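You operate a simulated robot arm through the tools that you are given. There is no shell and no other tool.

Carry out the task below with a simulated robot arm. There is one attempt and no reset: what you move stays moved.

## Task
Make a large coffee in the blue mug; the pod is already in.
Fine: bottom switch on for it and off at the end; the mug stays on the drip tray. Set down upright: what you pick out. Where these are worked on the way, their far stop is far enough and under half their travel is too little: bottom switch.

It is judged by the outcome, as a careful person would: the job done as asked, and still so three seconds after it is handed in. It fails if anything else is knocked over, pushed out of place, dropped, spilled or broken.

## Robot
A 7-joint arm with a two-finger parallel gripper, fixed in place. Base frame: the origin is on the floor under the middle of its stand, x ahead of it, y to its left, z up; the work surface is at about z = 900. Units: mm, rad, N and s.
It reaches about 1247 mm from its shoulder. Its first joint turns from -2.304 to 2.304 rad. Payload 3.91 kg.
The tool frame sits at the grasp point between the pads (the TCP): z along the fingers, y along the line on which they close. The tips reach 30 mm beyond it. The gripper opens to 110 mm. The fingers are 20 mm wide and 10 mm thick; the gripper's body (48 by 112 mm) begins 55 mm behind the TCP.
Orientation is that of the tool frame in the base frame, as a unit quaternion [x, y, z, w]. With the fingers straight down and closing along the base's y, the tool's x points along the base's -x, its y along +y and its z along -z.

## Interface
- The arm moves only by the tool move_arm. Its argument "series" is a list of rows, each a list of 7 numbers: the shift along the tool's x, y, z in mm, then the turn, a rotation vector about the tool's x, y, z in rad, then the opening, from 0 (shut) to 1 (fully open). In form: [[dx, dy, dz, wx, wy, wz, jaw], ...]. A call has 1 to 20 rows; each row is the pose to reach, as a shift and turn from the pose commanded when the call began, along the tool's axes at that moment. Each row takes 0.2 s and may step no farther than 50 mm and 0.15 rad from the row before; otherwise, or with a gripper value out of range, the whole call is refused. Where a pose cannot be reached the arm comes as near as it can. A force on the tool above 90 N (or 10 N above the force at the start of the call, whichever is more), or a blocked arm, ends the call early, and 0.2 s more pass. The fingers move at their own pace (about 108 mm/s each) and stop on an object; they squeeze with about 21 N. The grip force told is the motor's: it shows also when the fingers shut on nothing. Time passes only in rows, and 0.2 s behind the last, so rows that repeat a pose let the fingers close. The reply holds the time, the measured pose of the TCP, the force on the tool along the base axes, the opening and the grip force, in the units named above and with some noise, with the torque about the TCP (base axes, N m) and any sound that the robot's microphone picked up.
- Cameras (640 x 400 px; columns grow to the right, rows downward): "scene" is fixed at [400.4, -499.8, 1627.6]; the picture's right is [0.94, -0.33, 0.00], its down [-0.13, -0.38, -0.91] and it looks along [0.30, 0.86, -0.40] (base axes); focal length 328 px, centre (320, 200). "wrist" rides on the gripper at [72, 17, -103] in the tool frame; the picture's right is [-0.23, 0.97, 0.00], its down [-0.76, -0.18, -0.62] and it looks along [-0.61, -0.14, 0.78] (tool axes); focal length 222 px, centre (320, 200). There is no depth. A picture from a camera that has moved, and an enlarged one, comes with that camera's place and axes in the base frame and with its lens.
- capture(camera): a new picture of that camera. The clock stands still meanwhile.
- close_up(camera, box): a new picture of the part [left, top, right, bottom] of that camera's present view, enlarged. The clock stands still meanwhile.
- hand_in(): hands the job in; it is judged then, once.

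Places have to be worked out from the pictures, the camera data and where the tool is seen. Open the gripper and draw the arm clear of the work before you hand the job in, unless the task says otherwise.

The tools are called after "Emit:" as a command line: name --pt "numbers of a row" for each row, then --argument value for the rest, lists and objects as JSON in quotes. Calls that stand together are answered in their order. move_arm: Moves the arm, as the interface text tells. Its arguments: {"type":"object","properties":{"series":{"type":"array","items":{"type":"array","items":{"type":"number"}}}},"required":["series"]} The other tools are called the same way: capture (camera) takes a picture; close_up (camera, box) takes an enlarged picture of a part of a camera's view; hand_in () hands the job in.

At the start:

```text
time_s: 0.0
position: [627.3, 261.6, 1283.2]
orientation: [0.0, 1.0, 0.0, 0.0]
wrist_force: [-0.6, -0.5, -0.6]
wrist_torque: [0.03, 0.01, -0.02]
gripper_width: 110.1
grip_force: 0.1
```

scene: 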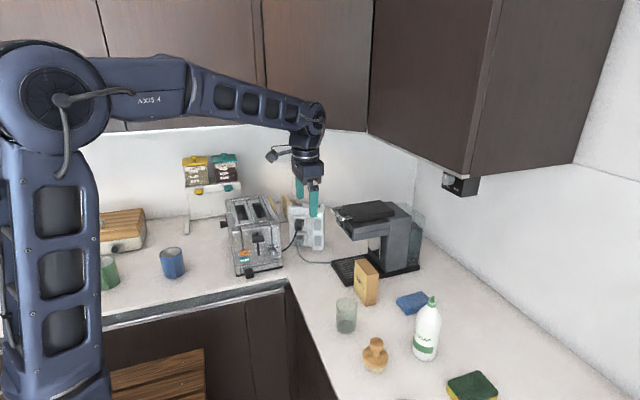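
wrist: 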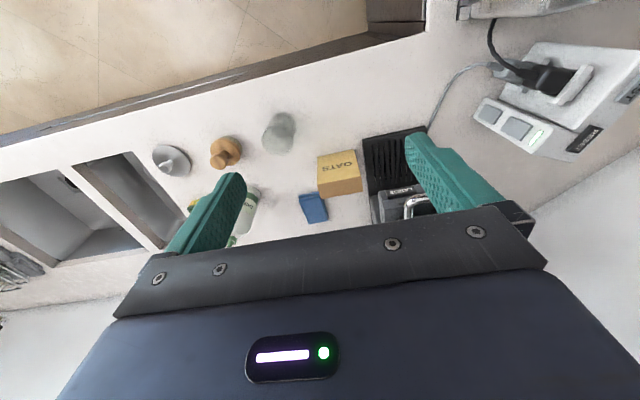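

I start by looking closer at the coffee machine, the mugs and the switched outlet box.

Emit:
close_up --camera "scene" --box '[320, 180, 440, 300]'

Emit:
close_up --camera "scene" --box '[80, 190, 240, 300]'

Emit:
close_up --camera "scene" --box '[220, 180, 340, 280]'

Emit:
close_up --camera "wrist" --box '[360, 100, 480, 220]'

Emit:
close_up --camera "wrist" --box '[440, 0, 640, 160]'

Emit:
close_up --camera "scene" --box '[420, 150, 500, 210]'

```text
3.33 times, centred on (380, 240) of scene
camera zoom: at [400.4, -499.8, 1627.6], right [0.94, -0.33, 0.0], down [-0.13, -0.38, -0.91], along [0.3, 0.86, -0.4], focal length 1094 px, centre (120, 67)
```

zoom: 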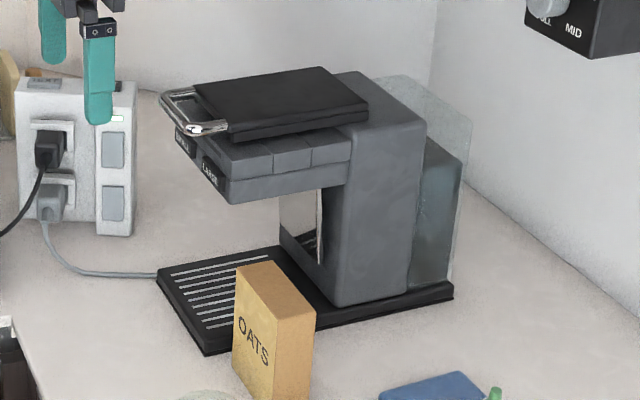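

```text
3.64 times, centred on (160, 245) of scene
camera zoom: at [400.4, -499.8, 1627.6], right [0.94, -0.33, 0.0], down [-0.13, -0.38, -0.91], along [0.3, 0.86, -0.4], focal length 1193 px, centre (902, 36)
```

zoom: 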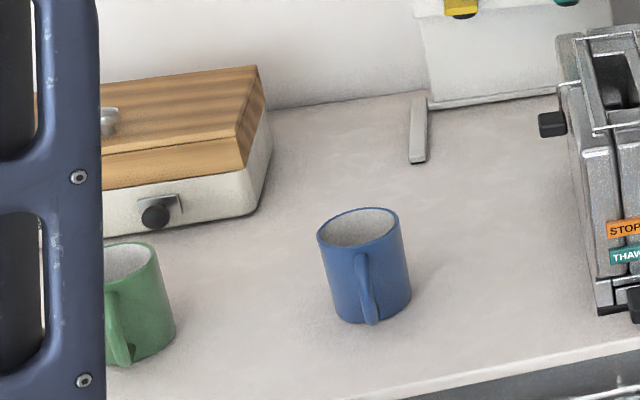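

```text
4.00 times, centred on (280, 230) of scene
camera zoom: at [400.4, -499.8, 1627.6], right [0.94, -0.33, 0.0], down [-0.13, -0.38, -0.91], along [0.3, 0.86, -0.4], focal length 1312 px, centre (480, 80)
```

zoom: 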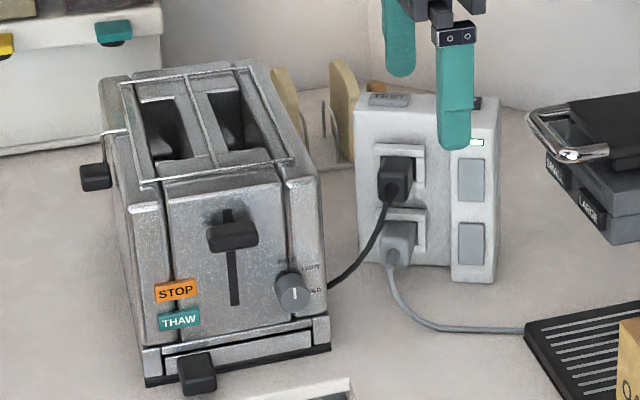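

```text
3.33 times, centred on (420, 160) of wrist
camera zoom: at [556.8, 280.5, 1387.2], right [0.23, 0.97, 0.0], down [0.76, -0.18, 0.62], along [0.61, -0.14, -0.78], focal length 740 px, centre (-13, 333)
```

zoom: 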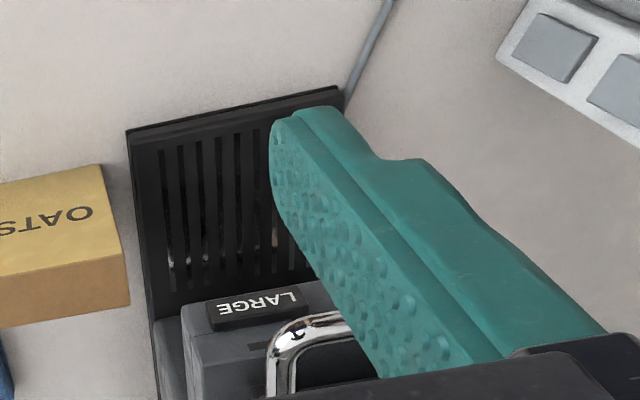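

```text
2.50 times, centred on (540, 80) of wrist
camera zoom: at [556.8, 280.5, 1387.2], right [0.23, 0.97, 0.0], down [0.76, -0.18, 0.62], along [0.61, -0.14, -0.78], focal length 555 px, centre (-230, 500)
```

zoom: 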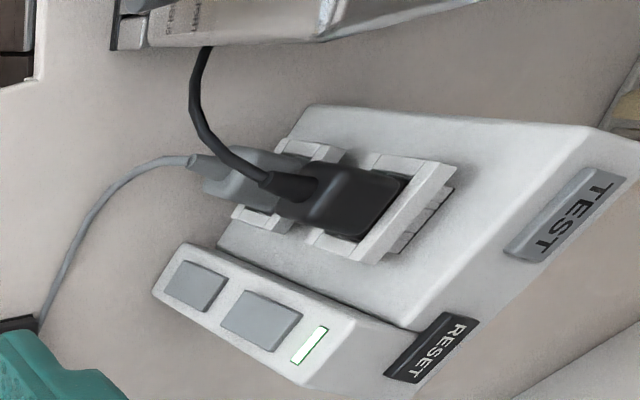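

```text
6.67 times, centred on (460, 180) of scene
camera zoom: at [400.4, -499.8, 1627.6], right [0.94, -0.33, 0.0], down [-0.13, -0.38, -0.91], along [0.3, 0.86, -0.4], focal length 2187 px, centre (-613, 333)
```

zoom: 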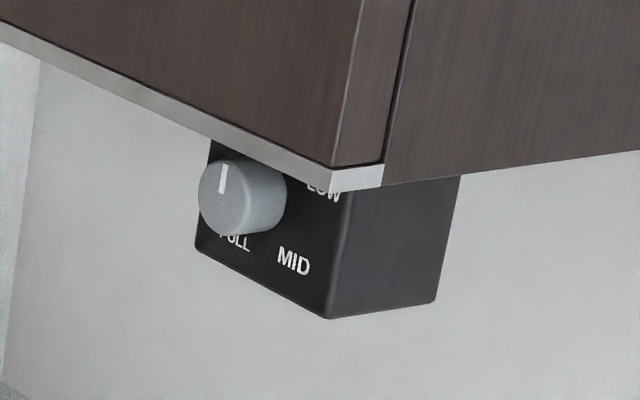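

The power box (two sockets, two rocker switches) stands near (768, 580) and the coffee machine's drip tray front is near x≈780, y≈330–470. I'll shift and yaw the wrist camera so it looks at the switches more closely.

Emit:
move_arm --pt "0 20 7 0 0 -0.13 1" --pt "0 40 14 0 0 -0.26 1" --pt "0 60 21 0 0 -0.39 1" --pt "0 80 28 0 0 -0.52 1" --pt "0 100 35 0 0 -0.65 1" --pt "0 120 42 0 0 -0.78 1" --pt "0 140 48 0 0 -0.91 1" --pt "0 160 55 0 0 -1.05 1" --pt "0 160 55 0 0 -1.05 1"

Emit:
capture --camera "wrist"

Emit:
capture --camera "scene"

```text
time_s: 2.0
position: [627.6, 422.4, 1228.9]
orientation: [-0.501, 0.865, 0.001, 0.0]
wrist_force: [-0.4, 0.0, -0.4]
wrist_torque: [0.01, 0.01, 0.02]
gripper_width: 110.1
grip_force: 0.1
```

```text
taken
camera wrist: at [578.3, 369.2, 1332.5], right [-0.73, 0.68, 0.0], down [0.53, 0.57, 0.62], along [0.42, 0.46, -0.78], focal length 222 px, centre (320, 200)
```

wrist: 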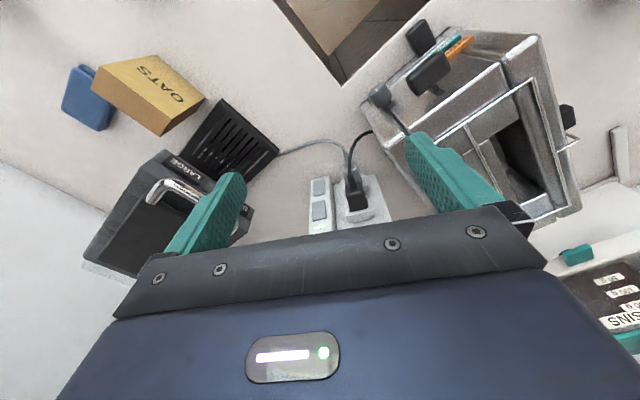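

```text
taken
```

scene: 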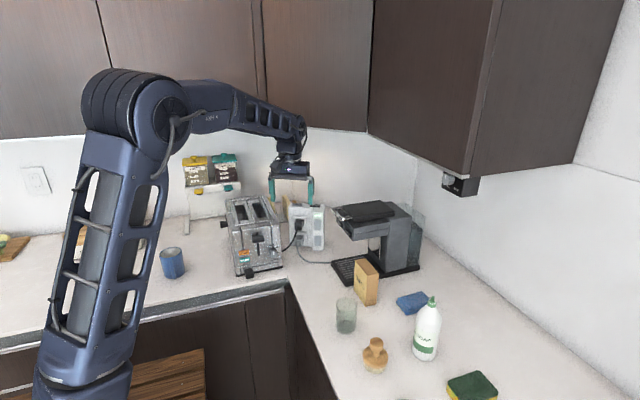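

The box and machine are in the wrist view now; I enlarge both, and the box in the scene view.

Emit:
close_up --camera "wrist" --box '[295, 160, 395, 240]'

Emit:
close_up --camera "wrist" --box '[80, 90, 280, 250]'

Emit:
close_up --camera "scene" --box '[280, 190, 340, 260]'

Emit:
close_up --camera "scene" --box '[325, 190, 385, 240]'

Emit:
close_up --camera "scene" --box '[140, 235, 200, 285]'

```text
5.00 times, centred on (345, 200) of wrist
camera zoom: at [578.3, 369.2, 1332.5], right [-0.73, 0.68, 0.0], down [0.53, 0.57, 0.62], along [0.42, 0.46, -0.78], focal length 1111 px, centre (195, 200)
```

zoom: 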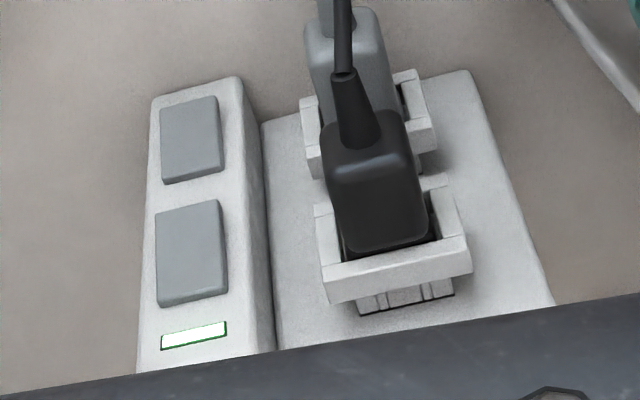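

```text
2.50 times, centred on (180, 170) of wrist
camera zoom: at [578.3, 369.2, 1332.5], right [-0.73, 0.68, 0.0], down [0.53, 0.57, 0.62], along [0.42, 0.46, -0.78], focal length 555 px, centre (670, 275)
```

zoom: 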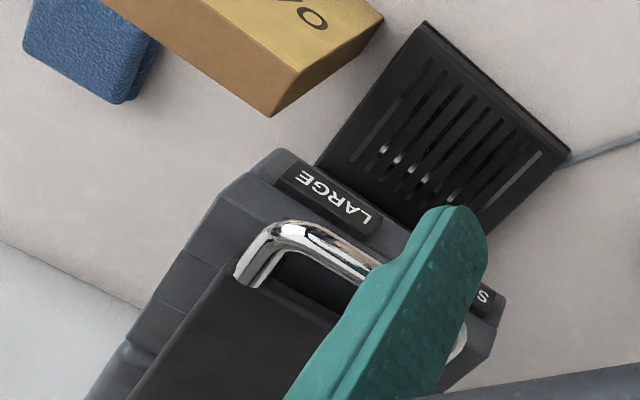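

```text
5.71 times, centred on (310, 225) of scene
camera zoom: at [400.4, -499.8, 1627.6], right [0.94, -0.33, 0.0], down [-0.13, -0.38, -0.91], along [0.3, 0.86, -0.4], focal length 1875 px, centre (377, 57)
```

zoom: 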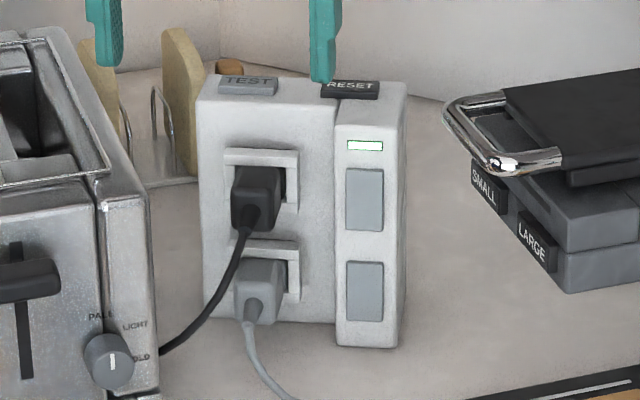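

```text
8.00 times, centred on (355, 215) of scene
camera zoom: at [400.4, -499.8, 1627.6], right [0.94, -0.33, 0.0], down [-0.13, -0.38, -0.91], along [0.3, 0.86, -0.4], focal length 2625 px, centre (40, 80)
```

zoom: 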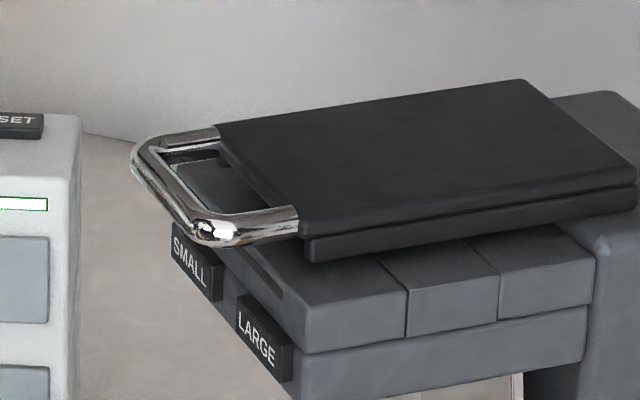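

```text
8.00 times, centred on (170, 260) of scene
camera zoom: at [400.4, -499.8, 1627.6], right [0.94, -0.33, 0.0], down [-0.13, -0.38, -0.91], along [0.3, 0.86, -0.4], focal length 2625 px, centre (1520, -280)
```

zoom: 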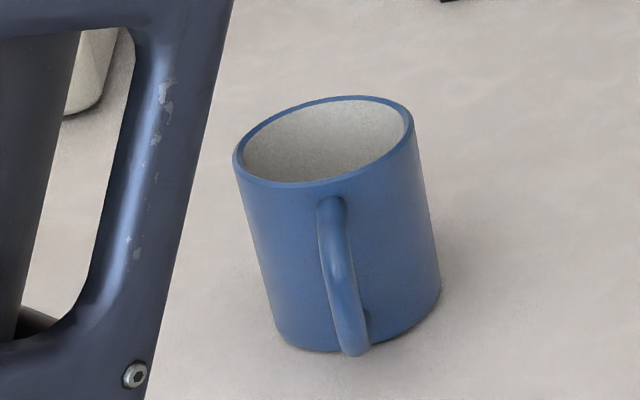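

The machine has SMALL/LARGE front buttons (LARGE near (795, 357, 1096)), and the blue mug stands at about (223, 608) with its handle toward −y. I'll first move toward the mug, yawing so the gripper can come in with the handle between the fingers.

Emit:
move_arm --pt "25 25.5 6 0 0 -0.083 1" --pt "50 51 12 0 0 -0.166 1" --pt "75 76.5 18 0 0 -0.249 1" --pt "100 102 24 0 0 -0.332 1" --pt "125 127.5 30 0 0 -0.415 1" --pt "150 153 36 0 0 -0.498 1" --pt "175 178.5 42 0 0 -0.581 1" --pt "200 204 49 0 0 -0.663 1" --pt "200 204 49 0 0 -0.663 1"

Emit:
capture --camera "wrist"

Emit:
capture --camera "scene"

```text
time_s: 4.0
position: [352.5, 350.0, 1179.6]
orientation: [0.755, -0.655, 0.001, 0.001]
wrist_force: [0.3, 0.5, -0.4]
wrist_torque: [0.0, 0.03, 0.01]
gripper_width: 109.9
grip_force: 0.1
```

```text
taken
camera wrist: at [346.9, 277.5, 1283.1], right [-1.0, 0.09, 0.0], down [0.07, 0.78, 0.62], along [0.05, 0.62, -0.78], focal length 222 px, centre (320, 200)
```

wrist: 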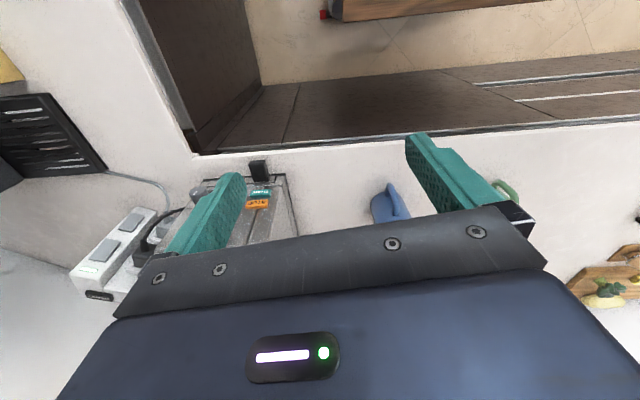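

```text
taken
```

scene: 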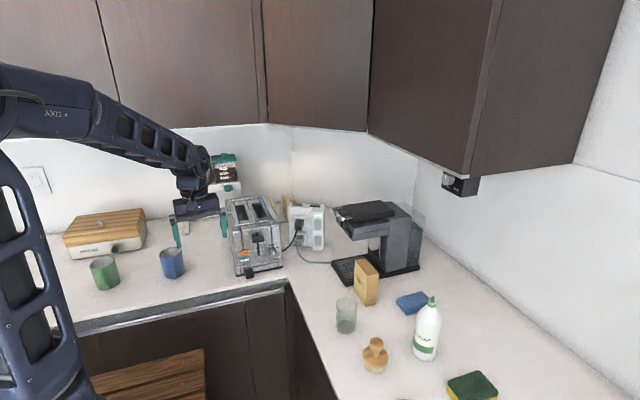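

The tool now faces the mug's azimuth. I pitch the gripper up to about 30° below horizontal while moving to a stand-off position in front of the mug.

Emit:
move_arm --pt "-12 12 16 0 -0.131 0 1" --pt "-24 24 32 0 -0.262 0 1" --pt "-35 36 48 0 -0.393 0 1" --pt "-47 47 65 0 -0.524 0 1" --pt "-59 59 81 0 -0.655 0 1" --pt "-71 71 97 0 -0.785 0 1" --pt "-82 83 113 0 -0.916 0 1" --pt "-94 95 130 0 -1.047 0 1" --pt "-94 95 130 0 -1.047 0 1"

Emit:
capture --camera "wrist"

Emit:
capture --camera "scene"

```text
time_s: 6.0
position: [248.6, 441.5, 1052.3]
orientation: [0.654, -0.567, -0.378, -0.327]
wrist_force: [0.1, 0.4, 0.0]
wrist_torque: [0.0, 0.01, 0.06]
gripper_width: 110.1
grip_force: 0.0
out of reach, approached as far as the arm can: row 8, 9
```

```text
taken
camera wrist: at [250.6, 315.8, 1041.7], right [-0.98, -0.03, 0.2], down [0.2, -0.13, 0.97], along [0.0, 0.99, 0.13], focal length 222 px, centre (320, 200)
```

wrist: 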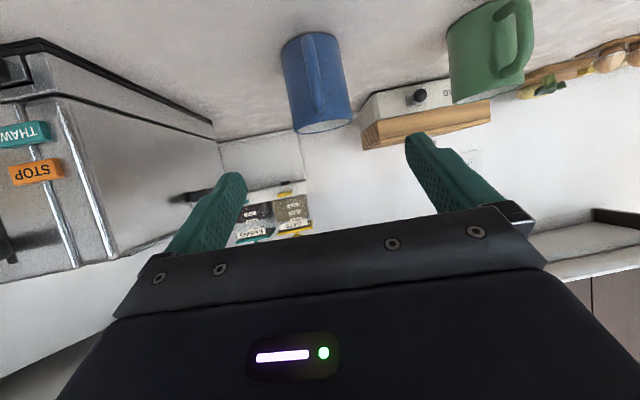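

```text
taken
```

scene: 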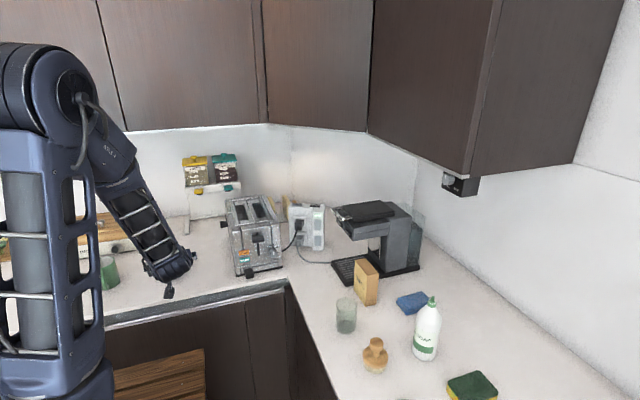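

The mug is directly ahead with the handle toward me. A close-up will refine its position and handle direction before I commit.

Emit:
close_up --camera "wrist" --box '[260, 10, 380, 150]'

```text
2.86 times, centred on (320, 80) of wrist
camera zoom: at [250.6, 315.8, 1041.7], right [-0.98, -0.03, 0.2], down [0.2, -0.13, 0.97], along [0.0, 0.99, 0.13], focal length 635 px, centre (320, 543)
```

zoom: 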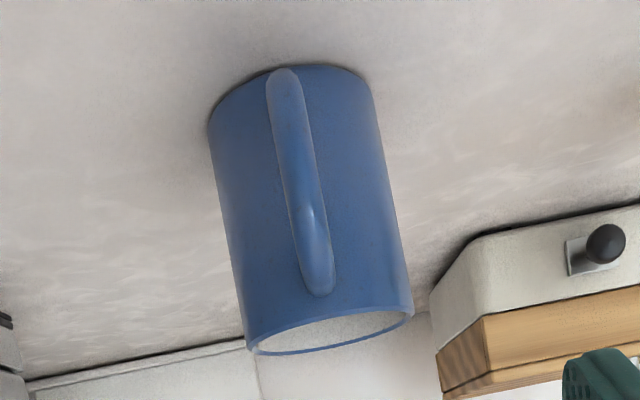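

The mug axis triangulates to about (226, 610), top at z≈987, handle at azimuth ≈ −86°. I descend to a stand-off in front of it at grip height, fingers open.

Emit:
move_arm --pt "9 -1.5 19 0 0 0 1" --pt "17 -3 38 0 0 0 1" --pt "26 -4.6 57 0 0 0 1" --pt "35 -6 76 0 0 0 1" --pt "43 -7.7 94.5 0 0 0 1" --pt "43 -7.7 94.5 0 0 0 1"

Emit:
capture --camera "wrist"

Emit:
capture --camera "scene"

```text
time_s: 7.4
position: [247.3, 502.0, 966.8]
orientation: [0.654, -0.568, -0.377, -0.328]
wrist_force: [0.4, -0.3, -0.2]
wrist_torque: [-0.01, 0.01, -0.03]
gripper_width: 109.8
grip_force: 0.2
```

```text
taken
camera wrist: at [249.9, 376.5, 956.4], right [-0.98, -0.03, 0.2], down [0.2, -0.13, 0.97], along [0.0, 0.99, 0.13], focal length 222 px, centre (320, 200)
```

wrist: 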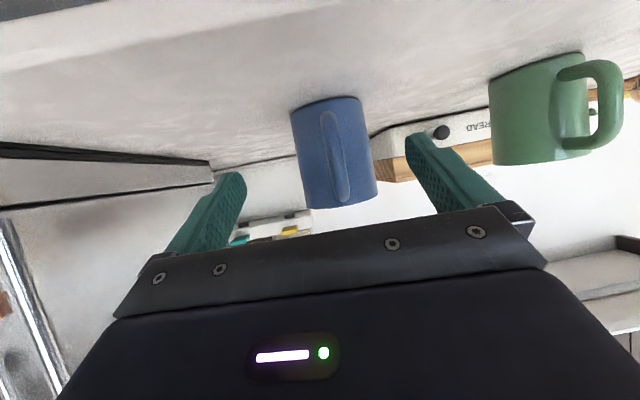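

```text
taken
```

scene: 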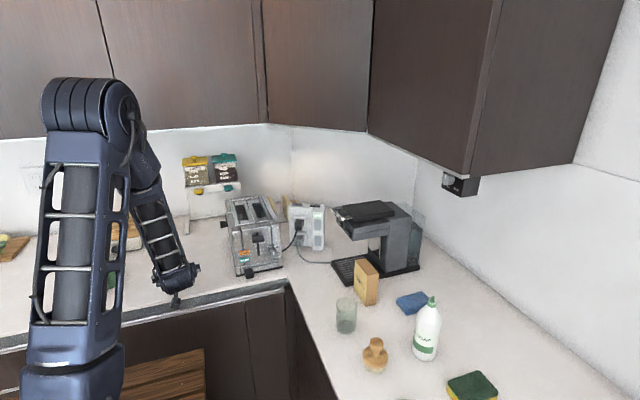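

Standing off cleanly in front of the mug. I advance most of the way toward it along the approach line and check the view.

Emit:
move_arm --pt "-7 2.7 14 0 0 0 1" --pt "-14 5.4 28 0 0 0 1" --pt "-22 5.4 42 0 0 0 1" --pt "-29 5.4 56 0 0 0 1" --pt "-29 5.4 56 0 0 0 1"

Emit:
capture --camera "wrist"

```text
time_s: 8.6
position: [233.0, 564.1, 964.8]
orientation: [0.654, -0.567, -0.378, -0.328]
wrist_force: [-0.3, 0.1, 0.8]
wrist_torque: [-0.01, -0.01, 0.0]
gripper_width: 109.8
grip_force: 0.1
```

```text
taken
camera wrist: at [235.6, 438.4, 954.1], right [-0.98, -0.03, 0.2], down [0.2, -0.13, 0.97], along [0.0, 0.99, 0.13], focal length 222 px, centre (320, 200)
```

wrist: 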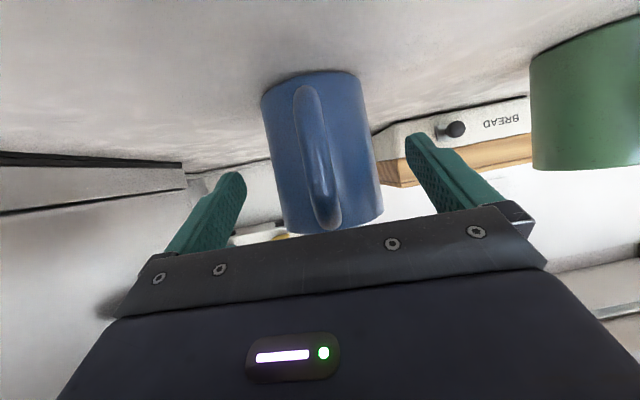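

Mug is centred between the open fingers. I advance the last 31 mm and then close on the body.

Emit:
move_arm --pt "-7 0 14 0 0 0 1" --pt "-14 0 28 0 0 0 1" --pt "-14 0 28 0 0 0 1"

Emit:
capture --camera "wrist"

```text
time_s: 9.4
position: [229.5, 594.4, 962.2]
orientation: [0.655, -0.567, -0.378, -0.327]
wrist_force: [0.5, 0.4, 0.1]
wrist_torque: [0.01, 0.0, 0.01]
gripper_width: 109.9
grip_force: 0.1
```

```text
taken
camera wrist: at [231.5, 469.2, 952.4], right [-0.98, -0.03, 0.2], down [0.2, -0.13, 0.97], along [0.0, 0.99, 0.13], focal length 222 px, centre (320, 200)
```

wrist: 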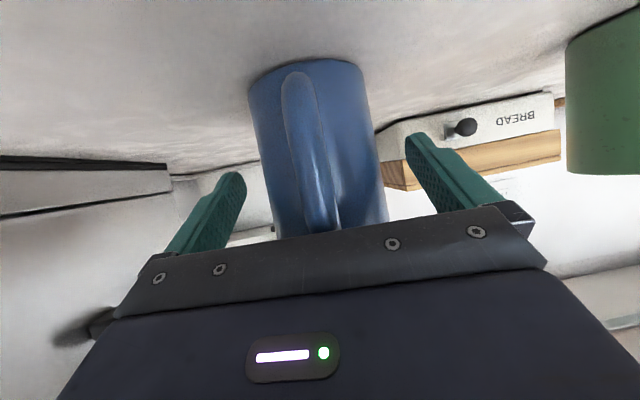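

No contact force and the fingertips straddle the mug slightly past its axis. I close the gripper.

Emit:
move_arm --pt "0 0 0 0 0 0 0.8" --pt "0 0 0 0 0 0 0.7" --pt "0 0 0 0 0 0 0.5" --pt "0 0 0 0 0 0 0.3" --pt "0 0 0 0 0 0 0.3"

Emit:
capture --camera "wrist"

```text
time_s: 10.6
position: [229.2, 595.6, 962.0]
orientation: [0.655, -0.567, -0.378, -0.327]
wrist_force: [-2.6, 1.7, 1.1]
wrist_torque: [0.05, -0.03, 0.07]
gripper_width: 72.2
grip_force: 21.2
```

```text
taken
camera wrist: at [231.5, 469.2, 952.6], right [-0.98, -0.03, 0.2], down [0.2, -0.13, 0.97], along [0.0, 0.99, 0.13], focal length 222 px, centre (320, 200)
```

wrist: 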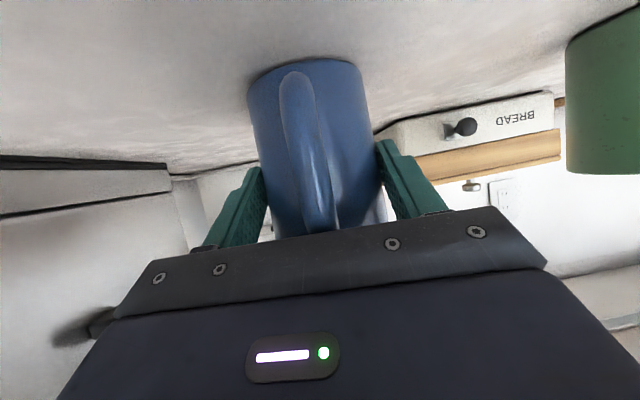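

Gripped at 72 mm with 21 N. I lift straight up by 60 mm and check it's held.

Emit:
move_arm --pt "-9 0 -5 0 0 0 0.3" --pt "-17 0 -10 0 0 0 0.3" --pt "-26 0 -15 0 0 0 0.3" --pt "-35 0 -20 0 0 0 0.3" --pt "-43 0 -25 0 0 0 0.3" --pt "-52 0 -30 0 0 0 0.3" --pt "-52 0 -30 0 0 0 0.3"

Emit:
capture --camera "wrist"

Emit:
capture --camera "scene"

```text
time_s: 12.2
position: [230.4, 594.6, 1023.5]
orientation: [0.654, -0.568, -0.377, -0.328]
wrist_force: [0.8, 0.2, -3.0]
wrist_torque: [-0.03, 0.02, 0.03]
gripper_width: 72.1
grip_force: 20.9
```

```text
taken
camera wrist: at [231.8, 469.2, 1013.0], right [-0.98, -0.03, 0.2], down [0.2, -0.13, 0.97], along [0.0, 0.99, 0.13], focal length 222 px, centre (320, 200)
```

wrist: 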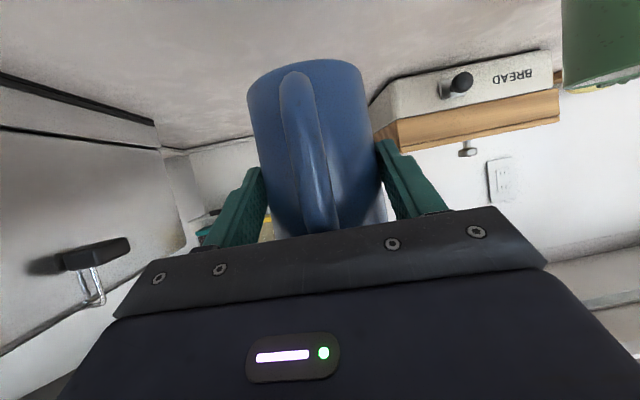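

```text
taken
```

scene: 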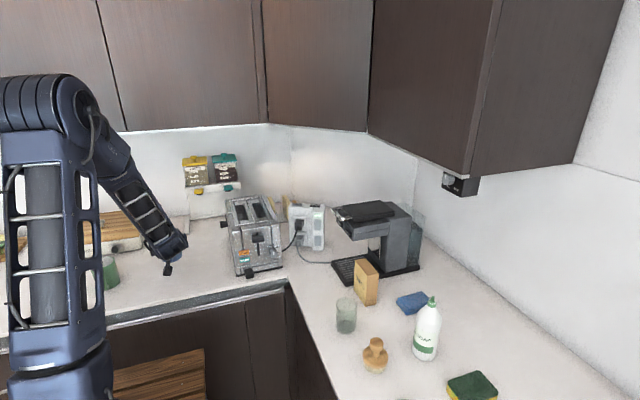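

Mug is held (about 3 N weight), bottom at z≈961. I raise and back off to about (235, 545, 1180) before swinging toward the machine above toaster height.

Emit:
move_arm --pt "-18 0.3 -20 0 0 0 0.3" --pt "-37 0.7 -40 0 0 0 0.3" --pt "-55 1 -60 0 0 0 0.3" --pt "-73 1.4 -81 0 0 0 0.3" --pt "-92 1.8 -101 0 0 0 0.3" --pt "-110 2.1 -121 0 0 0 0.3" --pt "-110 2.1 -121 0 0 0 0.3"

Emit:
capture --camera "scene"

```text
time_s: 13.8
position: [234.8, 545.8, 1179.6]
orientation: [0.655, -0.567, -0.377, -0.327]
wrist_force: [-0.9, -0.1, -2.9]
wrist_torque: [-0.02, 0.0, -0.01]
gripper_width: 72.1
grip_force: 21.0
```

```text
taken
```

scene: 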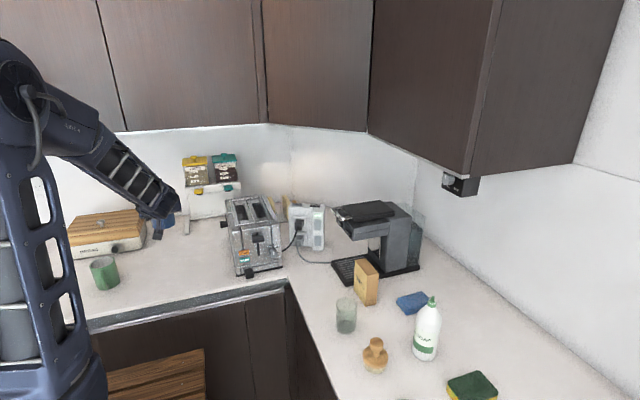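

Clear above. Now I swing the mug around (yaw −98°) to face the machine along +x, arriving at about (600, 398, 1180).

Emit:
move_arm --pt "8.5 -19.8 -14.7 0.121 0 0.0695 0.3" --pt "18.5 -40.1 -32.1 0.2415 0 0.139 0.3" --pt "30.2 -62 -52.3 0.3623 0 0.2086 0.3" --pt "42.2 -88.9 -73.2 0.483 0 0.278 0.3" --pt "51.8 -116.4 -89.7 0.6039 0 0.3477 0.3" --pt "60.8 -144.1 -105.4 0.7247 0 0.4172 0.3" --pt "69.9 -171.8 -121.2 0.8454 0 0.4867 0.3" --pt "77.5 -200.9 -134.4 0.9662 0 0.5563 0.3" --pt "84.2 -231.3 -146.1 1.087 0 0.6258 0.3" --pt "90 -261.9 -156 1.2078 0 0.6953 0.3" --pt "94.8 -293.8 -164.4 1.3285 0 0.7648 0.3" --pt "98.1 -325.2 -170.1 1.449 0 0.8344 0.3" --pt "99.2 -340 -172 1.4825 0 0.8535 0.3" --pt "99.2 -340 -172 1.4825 0 0.8535 0.3"

Emit:
capture --camera "scene"

Emit:
capture --camera "wrist"

```text
time_s: 16.8
position: [598.6, 396.9, 1180.7]
orientation: [-0.001, 0.866, 0.0, 0.5]
wrist_force: [0.9, -0.9, -2.1]
wrist_torque: [0.03, 0.06, 0.05]
gripper_width: 71.9
grip_force: 21.3
out of reach, approached as far as the arm can: row 3
```

```text
taken
```

scene: 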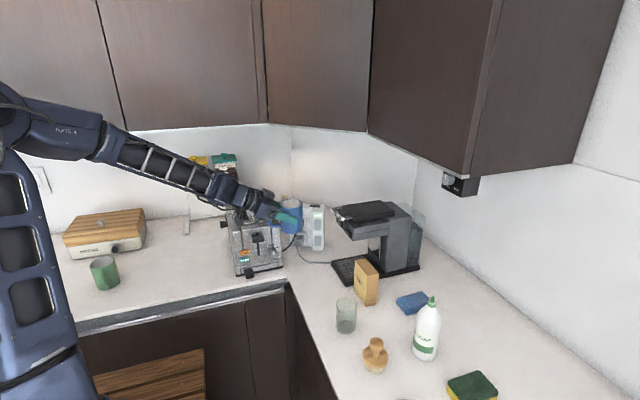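

```text
taken
camera wrist: at [474.8, 414.4, 1168.8], right [0.11, 0.97, 0.2], down [-0.16, -0.18, 0.97], along [0.98, -0.14, 0.14], focal length 222 px, centre (320, 200)
```

wrist: 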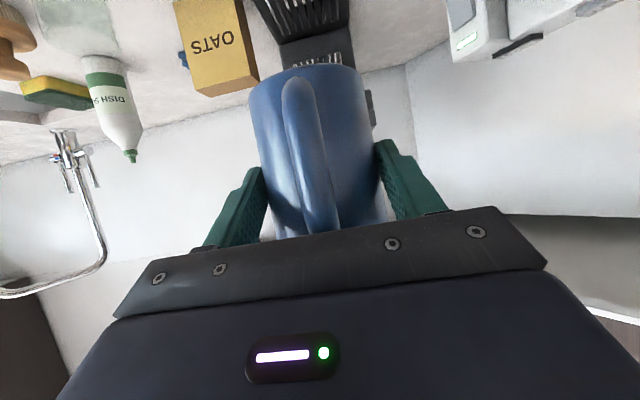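

The mug is now facing the machine. I lower it in front of the tray to about (640, 397, 1000), bottom ~938.

Emit:
move_arm --pt "22.6 0 20.8 0 0 0 0.3" --pt "45.3 0 41.5 0 0 0 0.3" --pt "68 0 62.3 0 0 0 0.3" --pt "90.6 0 83 0 0 0 0.3" --pt "113.2 0.5 103.8 0 0 0 0.3" --pt "136 1 124.6 0 0 0 0.3" --pt "136 1 124.6 0 0 0 0.3"

Emit:
capture --camera "scene"

Emit:
capture --camera "wrist"

Emit:
close_up --camera "scene" --box '[270, 190, 430, 300]'

```text
time_s: 18.4
position: [637.5, 398.7, 998.8]
orientation: [-0.001, 0.866, -0.001, 0.501]
wrist_force: [0.0, 0.8, -3.7]
wrist_torque: [0.0, 0.0, -0.02]
gripper_width: 72.0
grip_force: 20.5
```

```text
taken
```

scene: 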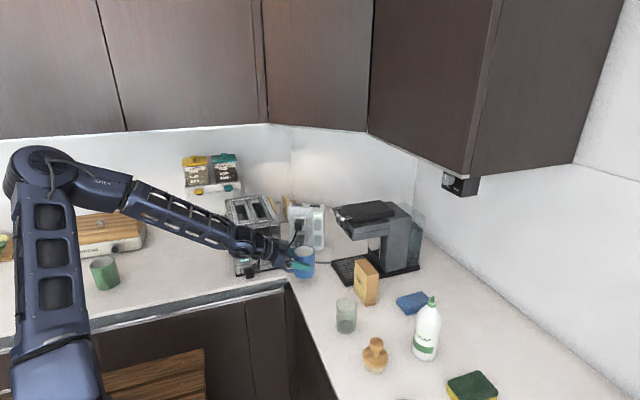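

```text
taken
camera wrist: at [513.5, 415.9, 987.9], right [0.11, 0.97, 0.2], down [-0.16, -0.18, 0.97], along [0.98, -0.14, 0.14], focal length 222 px, centre (320, 200)
```

wrist: 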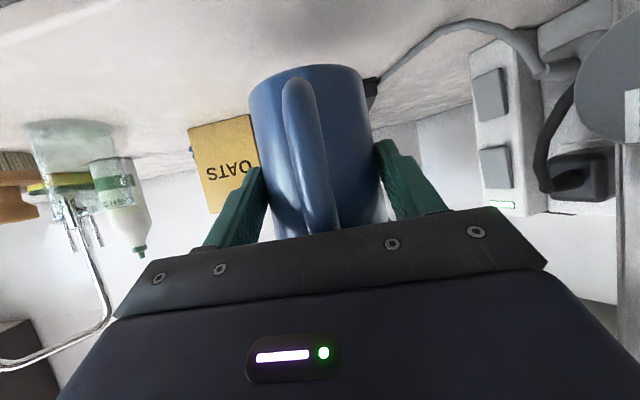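

```text
3.64 times, centred on (350, 245) of scene
camera zoom: at [400.4, -499.8, 1627.6], right [0.94, -0.33, 0.0], down [-0.13, -0.38, -0.91], along [0.3, 0.86, -0.4], focal length 1193 px, centre (211, 36)
```

zoom: 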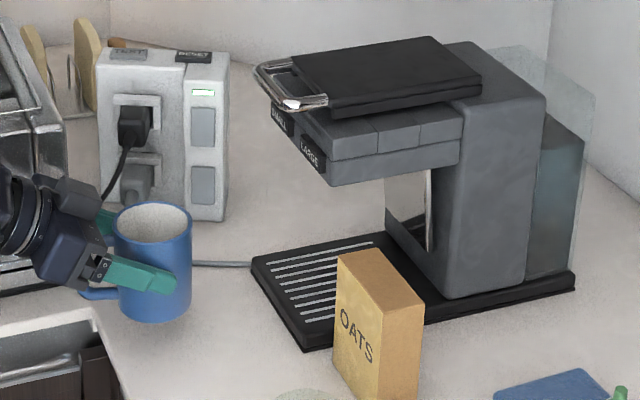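

The mug hangs level in front of the machine at y≈398, bottom ~937, well above the tray (top ≈ 915) and below the head (≈1080). I insert 120 mm along +x and check.

Emit:
move_arm --pt "-15 0 26 0 0 0 0.3" --pt "-30 -0.5 52 0 0 0 0.3" --pt "-45 -1 78 0 0 0 0.3" --pt "-60 -1 104 0 0 0 0.3" --pt "-60 -1 104 0 0 0 0.3"

Emit:
close_up --camera "scene" --box '[270, 190, 430, 300]'

Emit:
capture --camera "wrist"

```text
time_s: 19.6
position: [758.3, 397.7, 998.5]
orientation: [-0.001, 0.866, 0.0, 0.5]
wrist_force: [0.0, 0.5, -3.3]
wrist_torque: [0.02, 0.02, -0.01]
gripper_width: 71.9
grip_force: 21.0
```

```text
3.64 times, centred on (350, 245) of scene
camera zoom: at [400.4, -499.8, 1627.6], right [0.94, -0.33, 0.0], down [-0.13, -0.38, -0.91], along [0.3, 0.86, -0.4], focal length 1193 px, centre (211, 36)
```

zoom: 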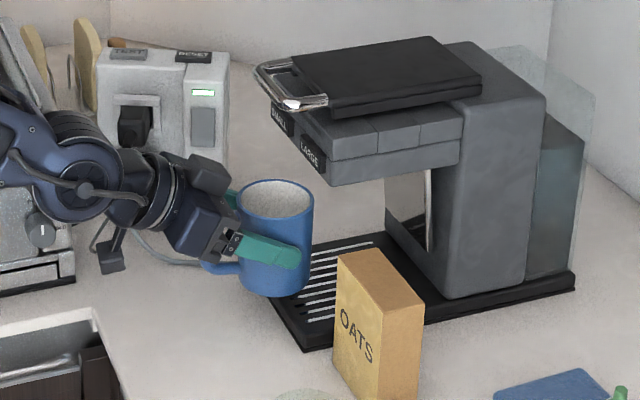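

```text
taken
camera wrist: at [634.7, 414.8, 988.9], right [0.11, 0.97, 0.2], down [-0.16, -0.18, 0.97], along [0.98, -0.14, 0.14], focal length 222 px, centre (320, 200)
```

wrist: 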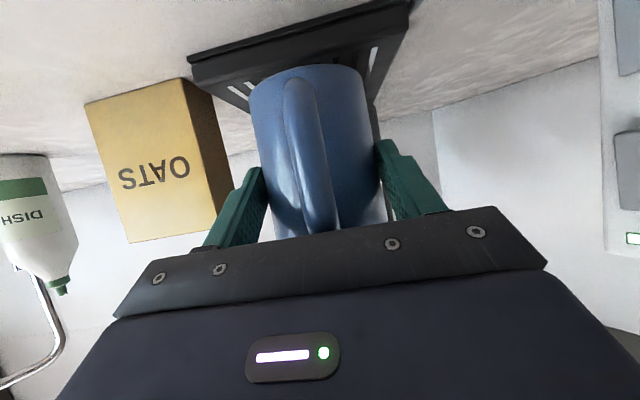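

On track, with head and oats box clear. I continue the remaining ~80 mm in.

Emit:
move_arm --pt "-10 0 17.5 0 0 0 0.3" --pt "-20 0 35 0 0 0 0.3" --pt "-30 0 52.5 0 0 0 0.3" --pt "-41 0 71 0 0 0 0.3" --pt "-41 0 71 0 0 0 0.3"

Emit:
close_up --camera "scene" --box '[270, 190, 430, 300]'

Emit:
capture --camera "wrist"

```text
time_s: 20.8
position: [841.4, 397.8, 997.8]
orientation: [-0.002, 0.866, 0.0, 0.5]
wrist_force: [-2.2, -0.9, -7.0]
wrist_torque: [0.11, -0.37, -0.02]
gripper_width: 72.2
grip_force: 20.9
```

```text
3.64 times, centred on (350, 245) of scene
camera zoom: at [400.4, -499.8, 1627.6], right [0.94, -0.33, 0.0], down [-0.13, -0.38, -0.91], along [0.3, 0.86, -0.4], focal length 1193 px, centre (211, 36)
```

zoom: 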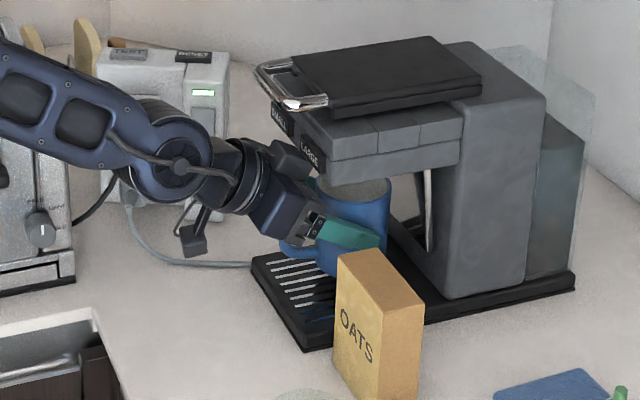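

```text
taken
camera wrist: at [716.3, 415.1, 988.9], right [0.11, 0.97, 0.2], down [-0.16, -0.18, 0.97], along [0.98, -0.14, 0.14], focal length 222 px, centre (320, 200)
```

wrist: 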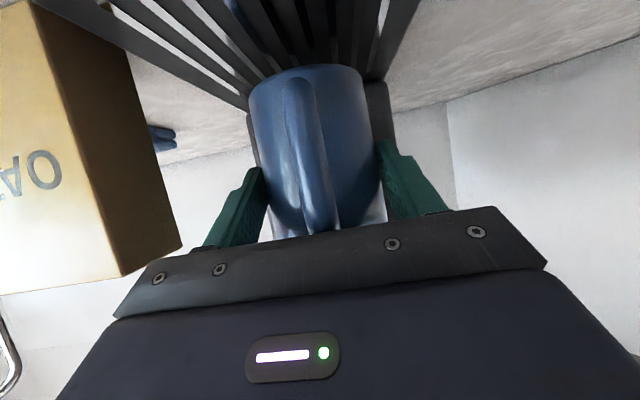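

The force reading grew slightly (−7 N in z, with a torque), suggesting the gripper's top is lightly touching the machine head. I look closely before moving on.

Emit:
close_up --camera "scene" --box '[315, 205, 395, 265]'

Emit:
close_up --camera "wrist" --box '[230, 20, 450, 230]'

```text
6.67 times, centred on (355, 235) of scene
camera zoom: at [400.4, -499.8, 1627.6], right [0.94, -0.33, 0.0], down [-0.13, -0.38, -0.91], along [0.3, 0.86, -0.4], focal length 2187 px, centre (87, -33)
```

zoom: 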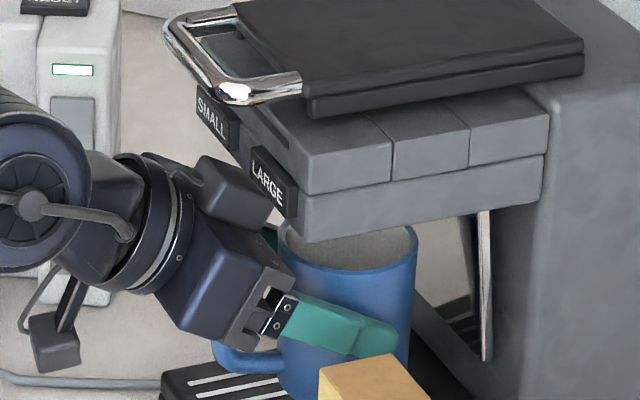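

```text
1.90 times, centred on (340, 125) of wrist
camera zoom: at [716.3, 415.1, 988.9], right [0.11, 0.97, 0.2], down [-0.16, -0.18, 0.97], along [0.98, -0.14, 0.14], focal length 423 px, centre (282, 343)
```

zoom: 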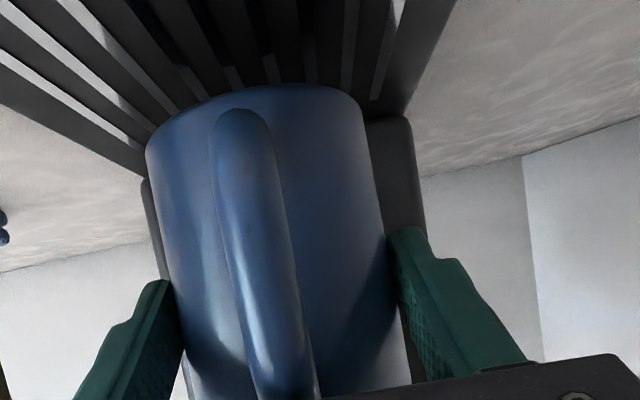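

A module on top of the gripper body is lightly touching the head's lower front edge; lowering the mug toward the tray relieves it. I lower 10 mm straight down slowly.

Emit:
move_arm --pt "2.2 0 1.25 0 0 0 0.3" --pt "4.3 0 2.5 0 0 0 0.3" --pt "6.5 0 3.75 0 0 0 0.3" --pt "8.66 0 5 0 0 0 0.3" --pt "8.66 0 5 0 0 0 0.3"

Emit:
close_up --camera "scene" --box '[315, 205, 395, 265]'

```text
time_s: 22.0
position: [840.5, 398.5, 989.5]
orientation: [-0.002, 0.865, 0.0, 0.501]
wrist_force: [-0.1, 0.8, -3.1]
wrist_torque: [-0.01, 0.03, -0.03]
gripper_width: 72.1
grip_force: 21.3
```

```text
6.67 times, centred on (355, 235) of scene
camera zoom: at [400.4, -499.8, 1627.6], right [0.94, -0.33, 0.0], down [-0.13, -0.38, -0.91], along [0.3, 0.86, -0.4], focal length 2187 px, centre (87, -33)
```

zoom: 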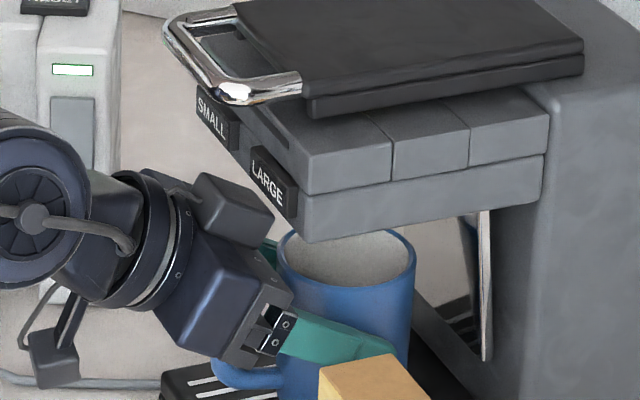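

Contact is gone. I keep lowering toward the tray in small steps, watching the force.

Emit:
move_arm --pt "1.73 0 1 0 0 0 0.3" --pt "3.46 0 2 0 0 0 0.3" --pt "5.2 0 3 0 0 0 0.3" --pt "6.93 0 4 0 0 0 0.3" --pt "6.93 0 4 0 0 0 0.3"

Emit:
close_up --camera "wrist" --box '[230, 20, 450, 230]'

```text
time_s: 23.2
position: [841.0, 397.7, 980.9]
orientation: [-0.002, 0.865, 0.001, 0.501]
wrist_force: [-0.3, -0.4, 1.4]
wrist_torque: [-0.06, 0.1, 0.02]
gripper_width: 72.0
grip_force: 20.9
```

```text
1.90 times, centred on (340, 125) of wrist
camera zoom: at [716.4, 415.5, 971.0], right [0.11, 0.97, 0.2], down [-0.16, -0.18, 0.97], along [0.98, -0.14, 0.14], focal length 423 px, centre (282, 343)
```

zoom: 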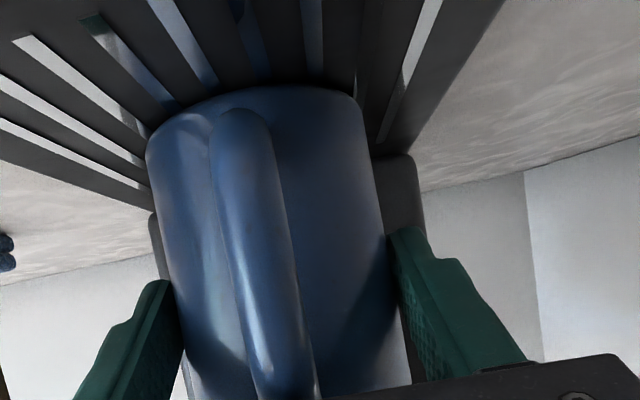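

Upward force appeared (+4.5 N change): the mug is resting on the tray (tray top ≈ 918). I open the gripper to release it.

Emit:
move_arm --pt "0 0 0 0 0 0 0.7" --pt "0 0 0 0 0 0 0.8" --pt "0 0 0 0 0 0 0.95" --pt "0 0 0 0 0 0 0.95"

Emit:
capture --camera "wrist"

Emit:
close_up --camera "scene" --box '[315, 205, 395, 265]'

```text
time_s: 24.2
position: [841.1, 399.2, 981.5]
orientation: [-0.002, 0.866, 0.0, 0.501]
wrist_force: [-0.3, 0.5, -0.6]
wrist_torque: [0.01, 0.02, 0.03]
gripper_width: 104.4
grip_force: 0.0
```

```text
taken
camera wrist: at [716.3, 415.6, 970.7], right [0.11, 0.97, 0.2], down [-0.16, -0.18, 0.97], along [0.98, -0.14, 0.14], focal length 222 px, centre (320, 200)
```

wrist: 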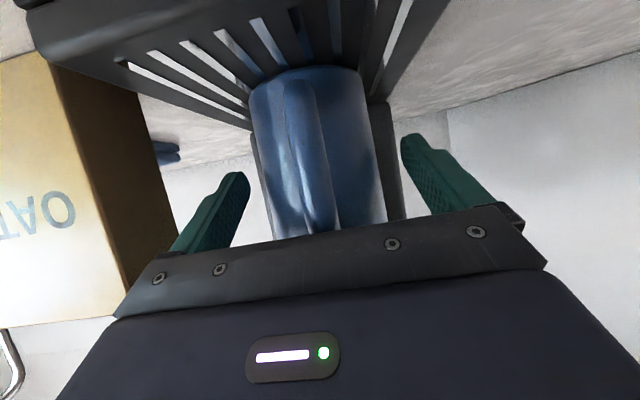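

```text
6.67 times, centred on (355, 235) of scene
camera zoom: at [400.4, -499.8, 1627.6], right [0.94, -0.33, 0.0], down [-0.13, -0.38, -0.91], along [0.3, 0.86, -0.4], focal length 2187 px, centre (87, -33)
```

zoom: 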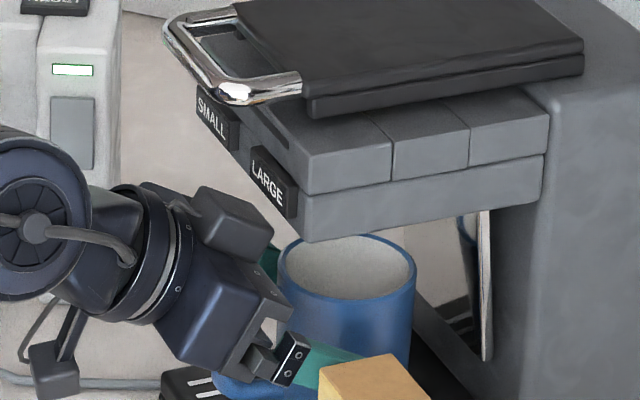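

The mug stands on the tray, free of the fingers. I withdraw straight back along −x.

Emit:
move_arm --pt "10 0 -17.3 0 0 0 0.95" --pt "20 0 -34.6 0 0 0 0.95" --pt "32.5 0 -56.3 0 0 0 0.95" --pt "45 0 -78 0 0 0 0.95" --pt "60 0 -104 0 0 0 0.95" --pt "75 0 -130 0 0 0 0.95" --pt "90 0 -156 0 0 0 0.95" --pt "90 0 -156 0 0 0 0.95"

Emit:
capture --camera "wrist"

Emit:
capture --camera "scene"

Emit:
close_up --camera "scene" --box '[270, 190, 430, 300]'

```text
time_s: 26.0
position: [659.6, 396.6, 980.9]
orientation: [-0.001, 0.865, 0.0, 0.502]
wrist_force: [0.1, 1.0, 0.9]
wrist_torque: [-0.01, -0.01, -0.03]
gripper_width: 104.6
grip_force: 0.0
```

```text
taken
camera wrist: at [535.4, 414.0, 970.4], right [0.11, 0.97, 0.2], down [-0.16, -0.18, 0.97], along [0.98, -0.14, 0.14], focal length 222 px, centre (320, 200)
```

wrist: 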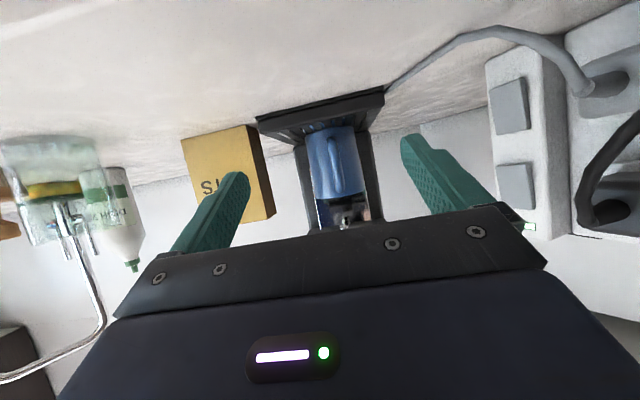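

```text
taken
```

scene: 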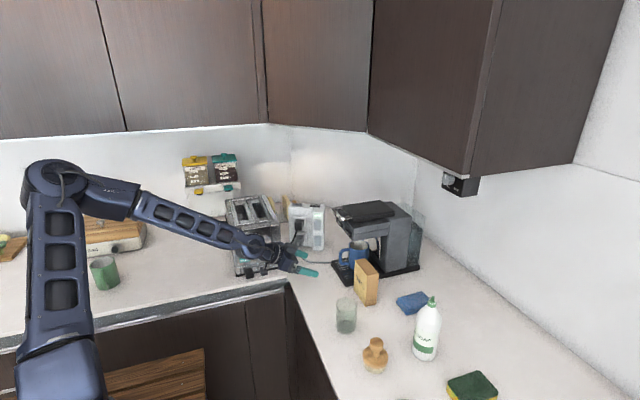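

```text
3.64 times, centred on (350, 245) of scene
camera zoom: at [400.4, -499.8, 1627.6], right [0.94, -0.33, 0.0], down [-0.13, -0.38, -0.91], along [0.3, 0.86, -0.4], focal length 1193 px, centre (211, 36)
```

zoom: 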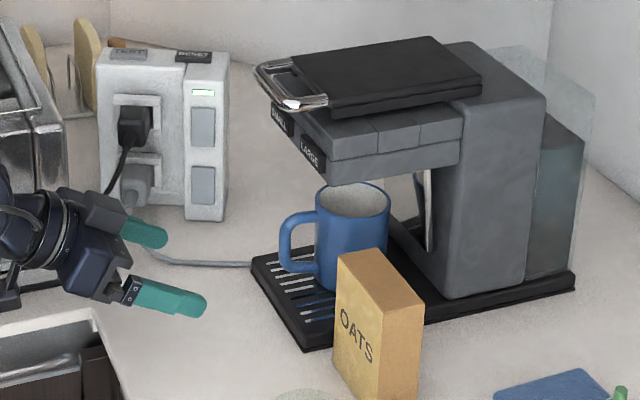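

The mug stands upright on the tray. I enlarge the wrist view to check its alignment with the spout.

Emit:
close_up --camera "wrist" --box '[280, 80, 400, 240]'

```text
2.50 times, centred on (340, 160) of wrist
camera zoom: at [535.4, 414.0, 970.4], right [0.11, 0.97, 0.2], down [-0.16, -0.18, 0.97], along [0.98, -0.14, 0.14], focal length 555 px, centre (270, 300)
```

zoom: 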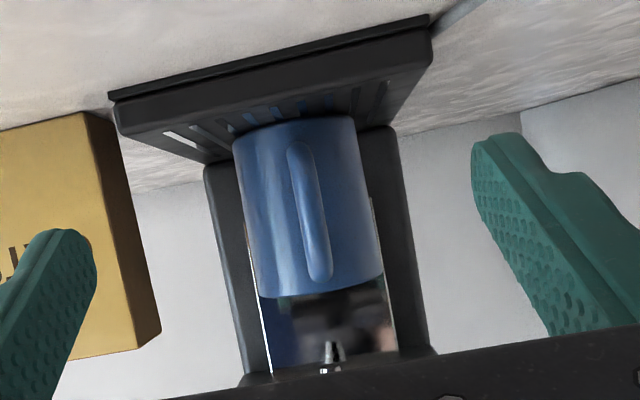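

A chrome nozzle is visible, laterally right over the mug. To check its depth I shift the camera 64 mm sideways for parallax.

Emit:
move_arm --pt "0 -16 0 0 0 0 0.95" --pt "0 -32 0 0 0 0 0.95" --pt "0 -48 0 0 0 0 0.95" --pt "0 -64 0 0 0 0 0.95" --pt "0 -64 0 0 0 0 0.95"

Emit:
close_up --camera "wrist" --box '[300, 100, 440, 240]'

```text
time_s: 27.2
position: [660.6, 332.2, 981.9]
orientation: [-0.001, 0.866, -0.001, 0.5]
wrist_force: [-0.1, -0.1, 0.9]
wrist_torque: [-0.01, 0.01, 0.0]
gripper_width: 104.4
grip_force: 0.0
```

```text
2.86 times, centred on (370, 170) of wrist
camera zoom: at [536.3, 350.8, 970.8], right [0.11, 0.97, 0.2], down [-0.16, -0.18, 0.97], along [0.98, -0.14, 0.14], focal length 635 px, centre (177, 286)
```

zoom: 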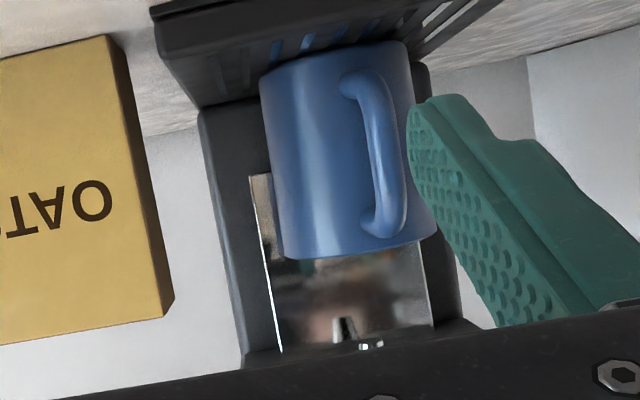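

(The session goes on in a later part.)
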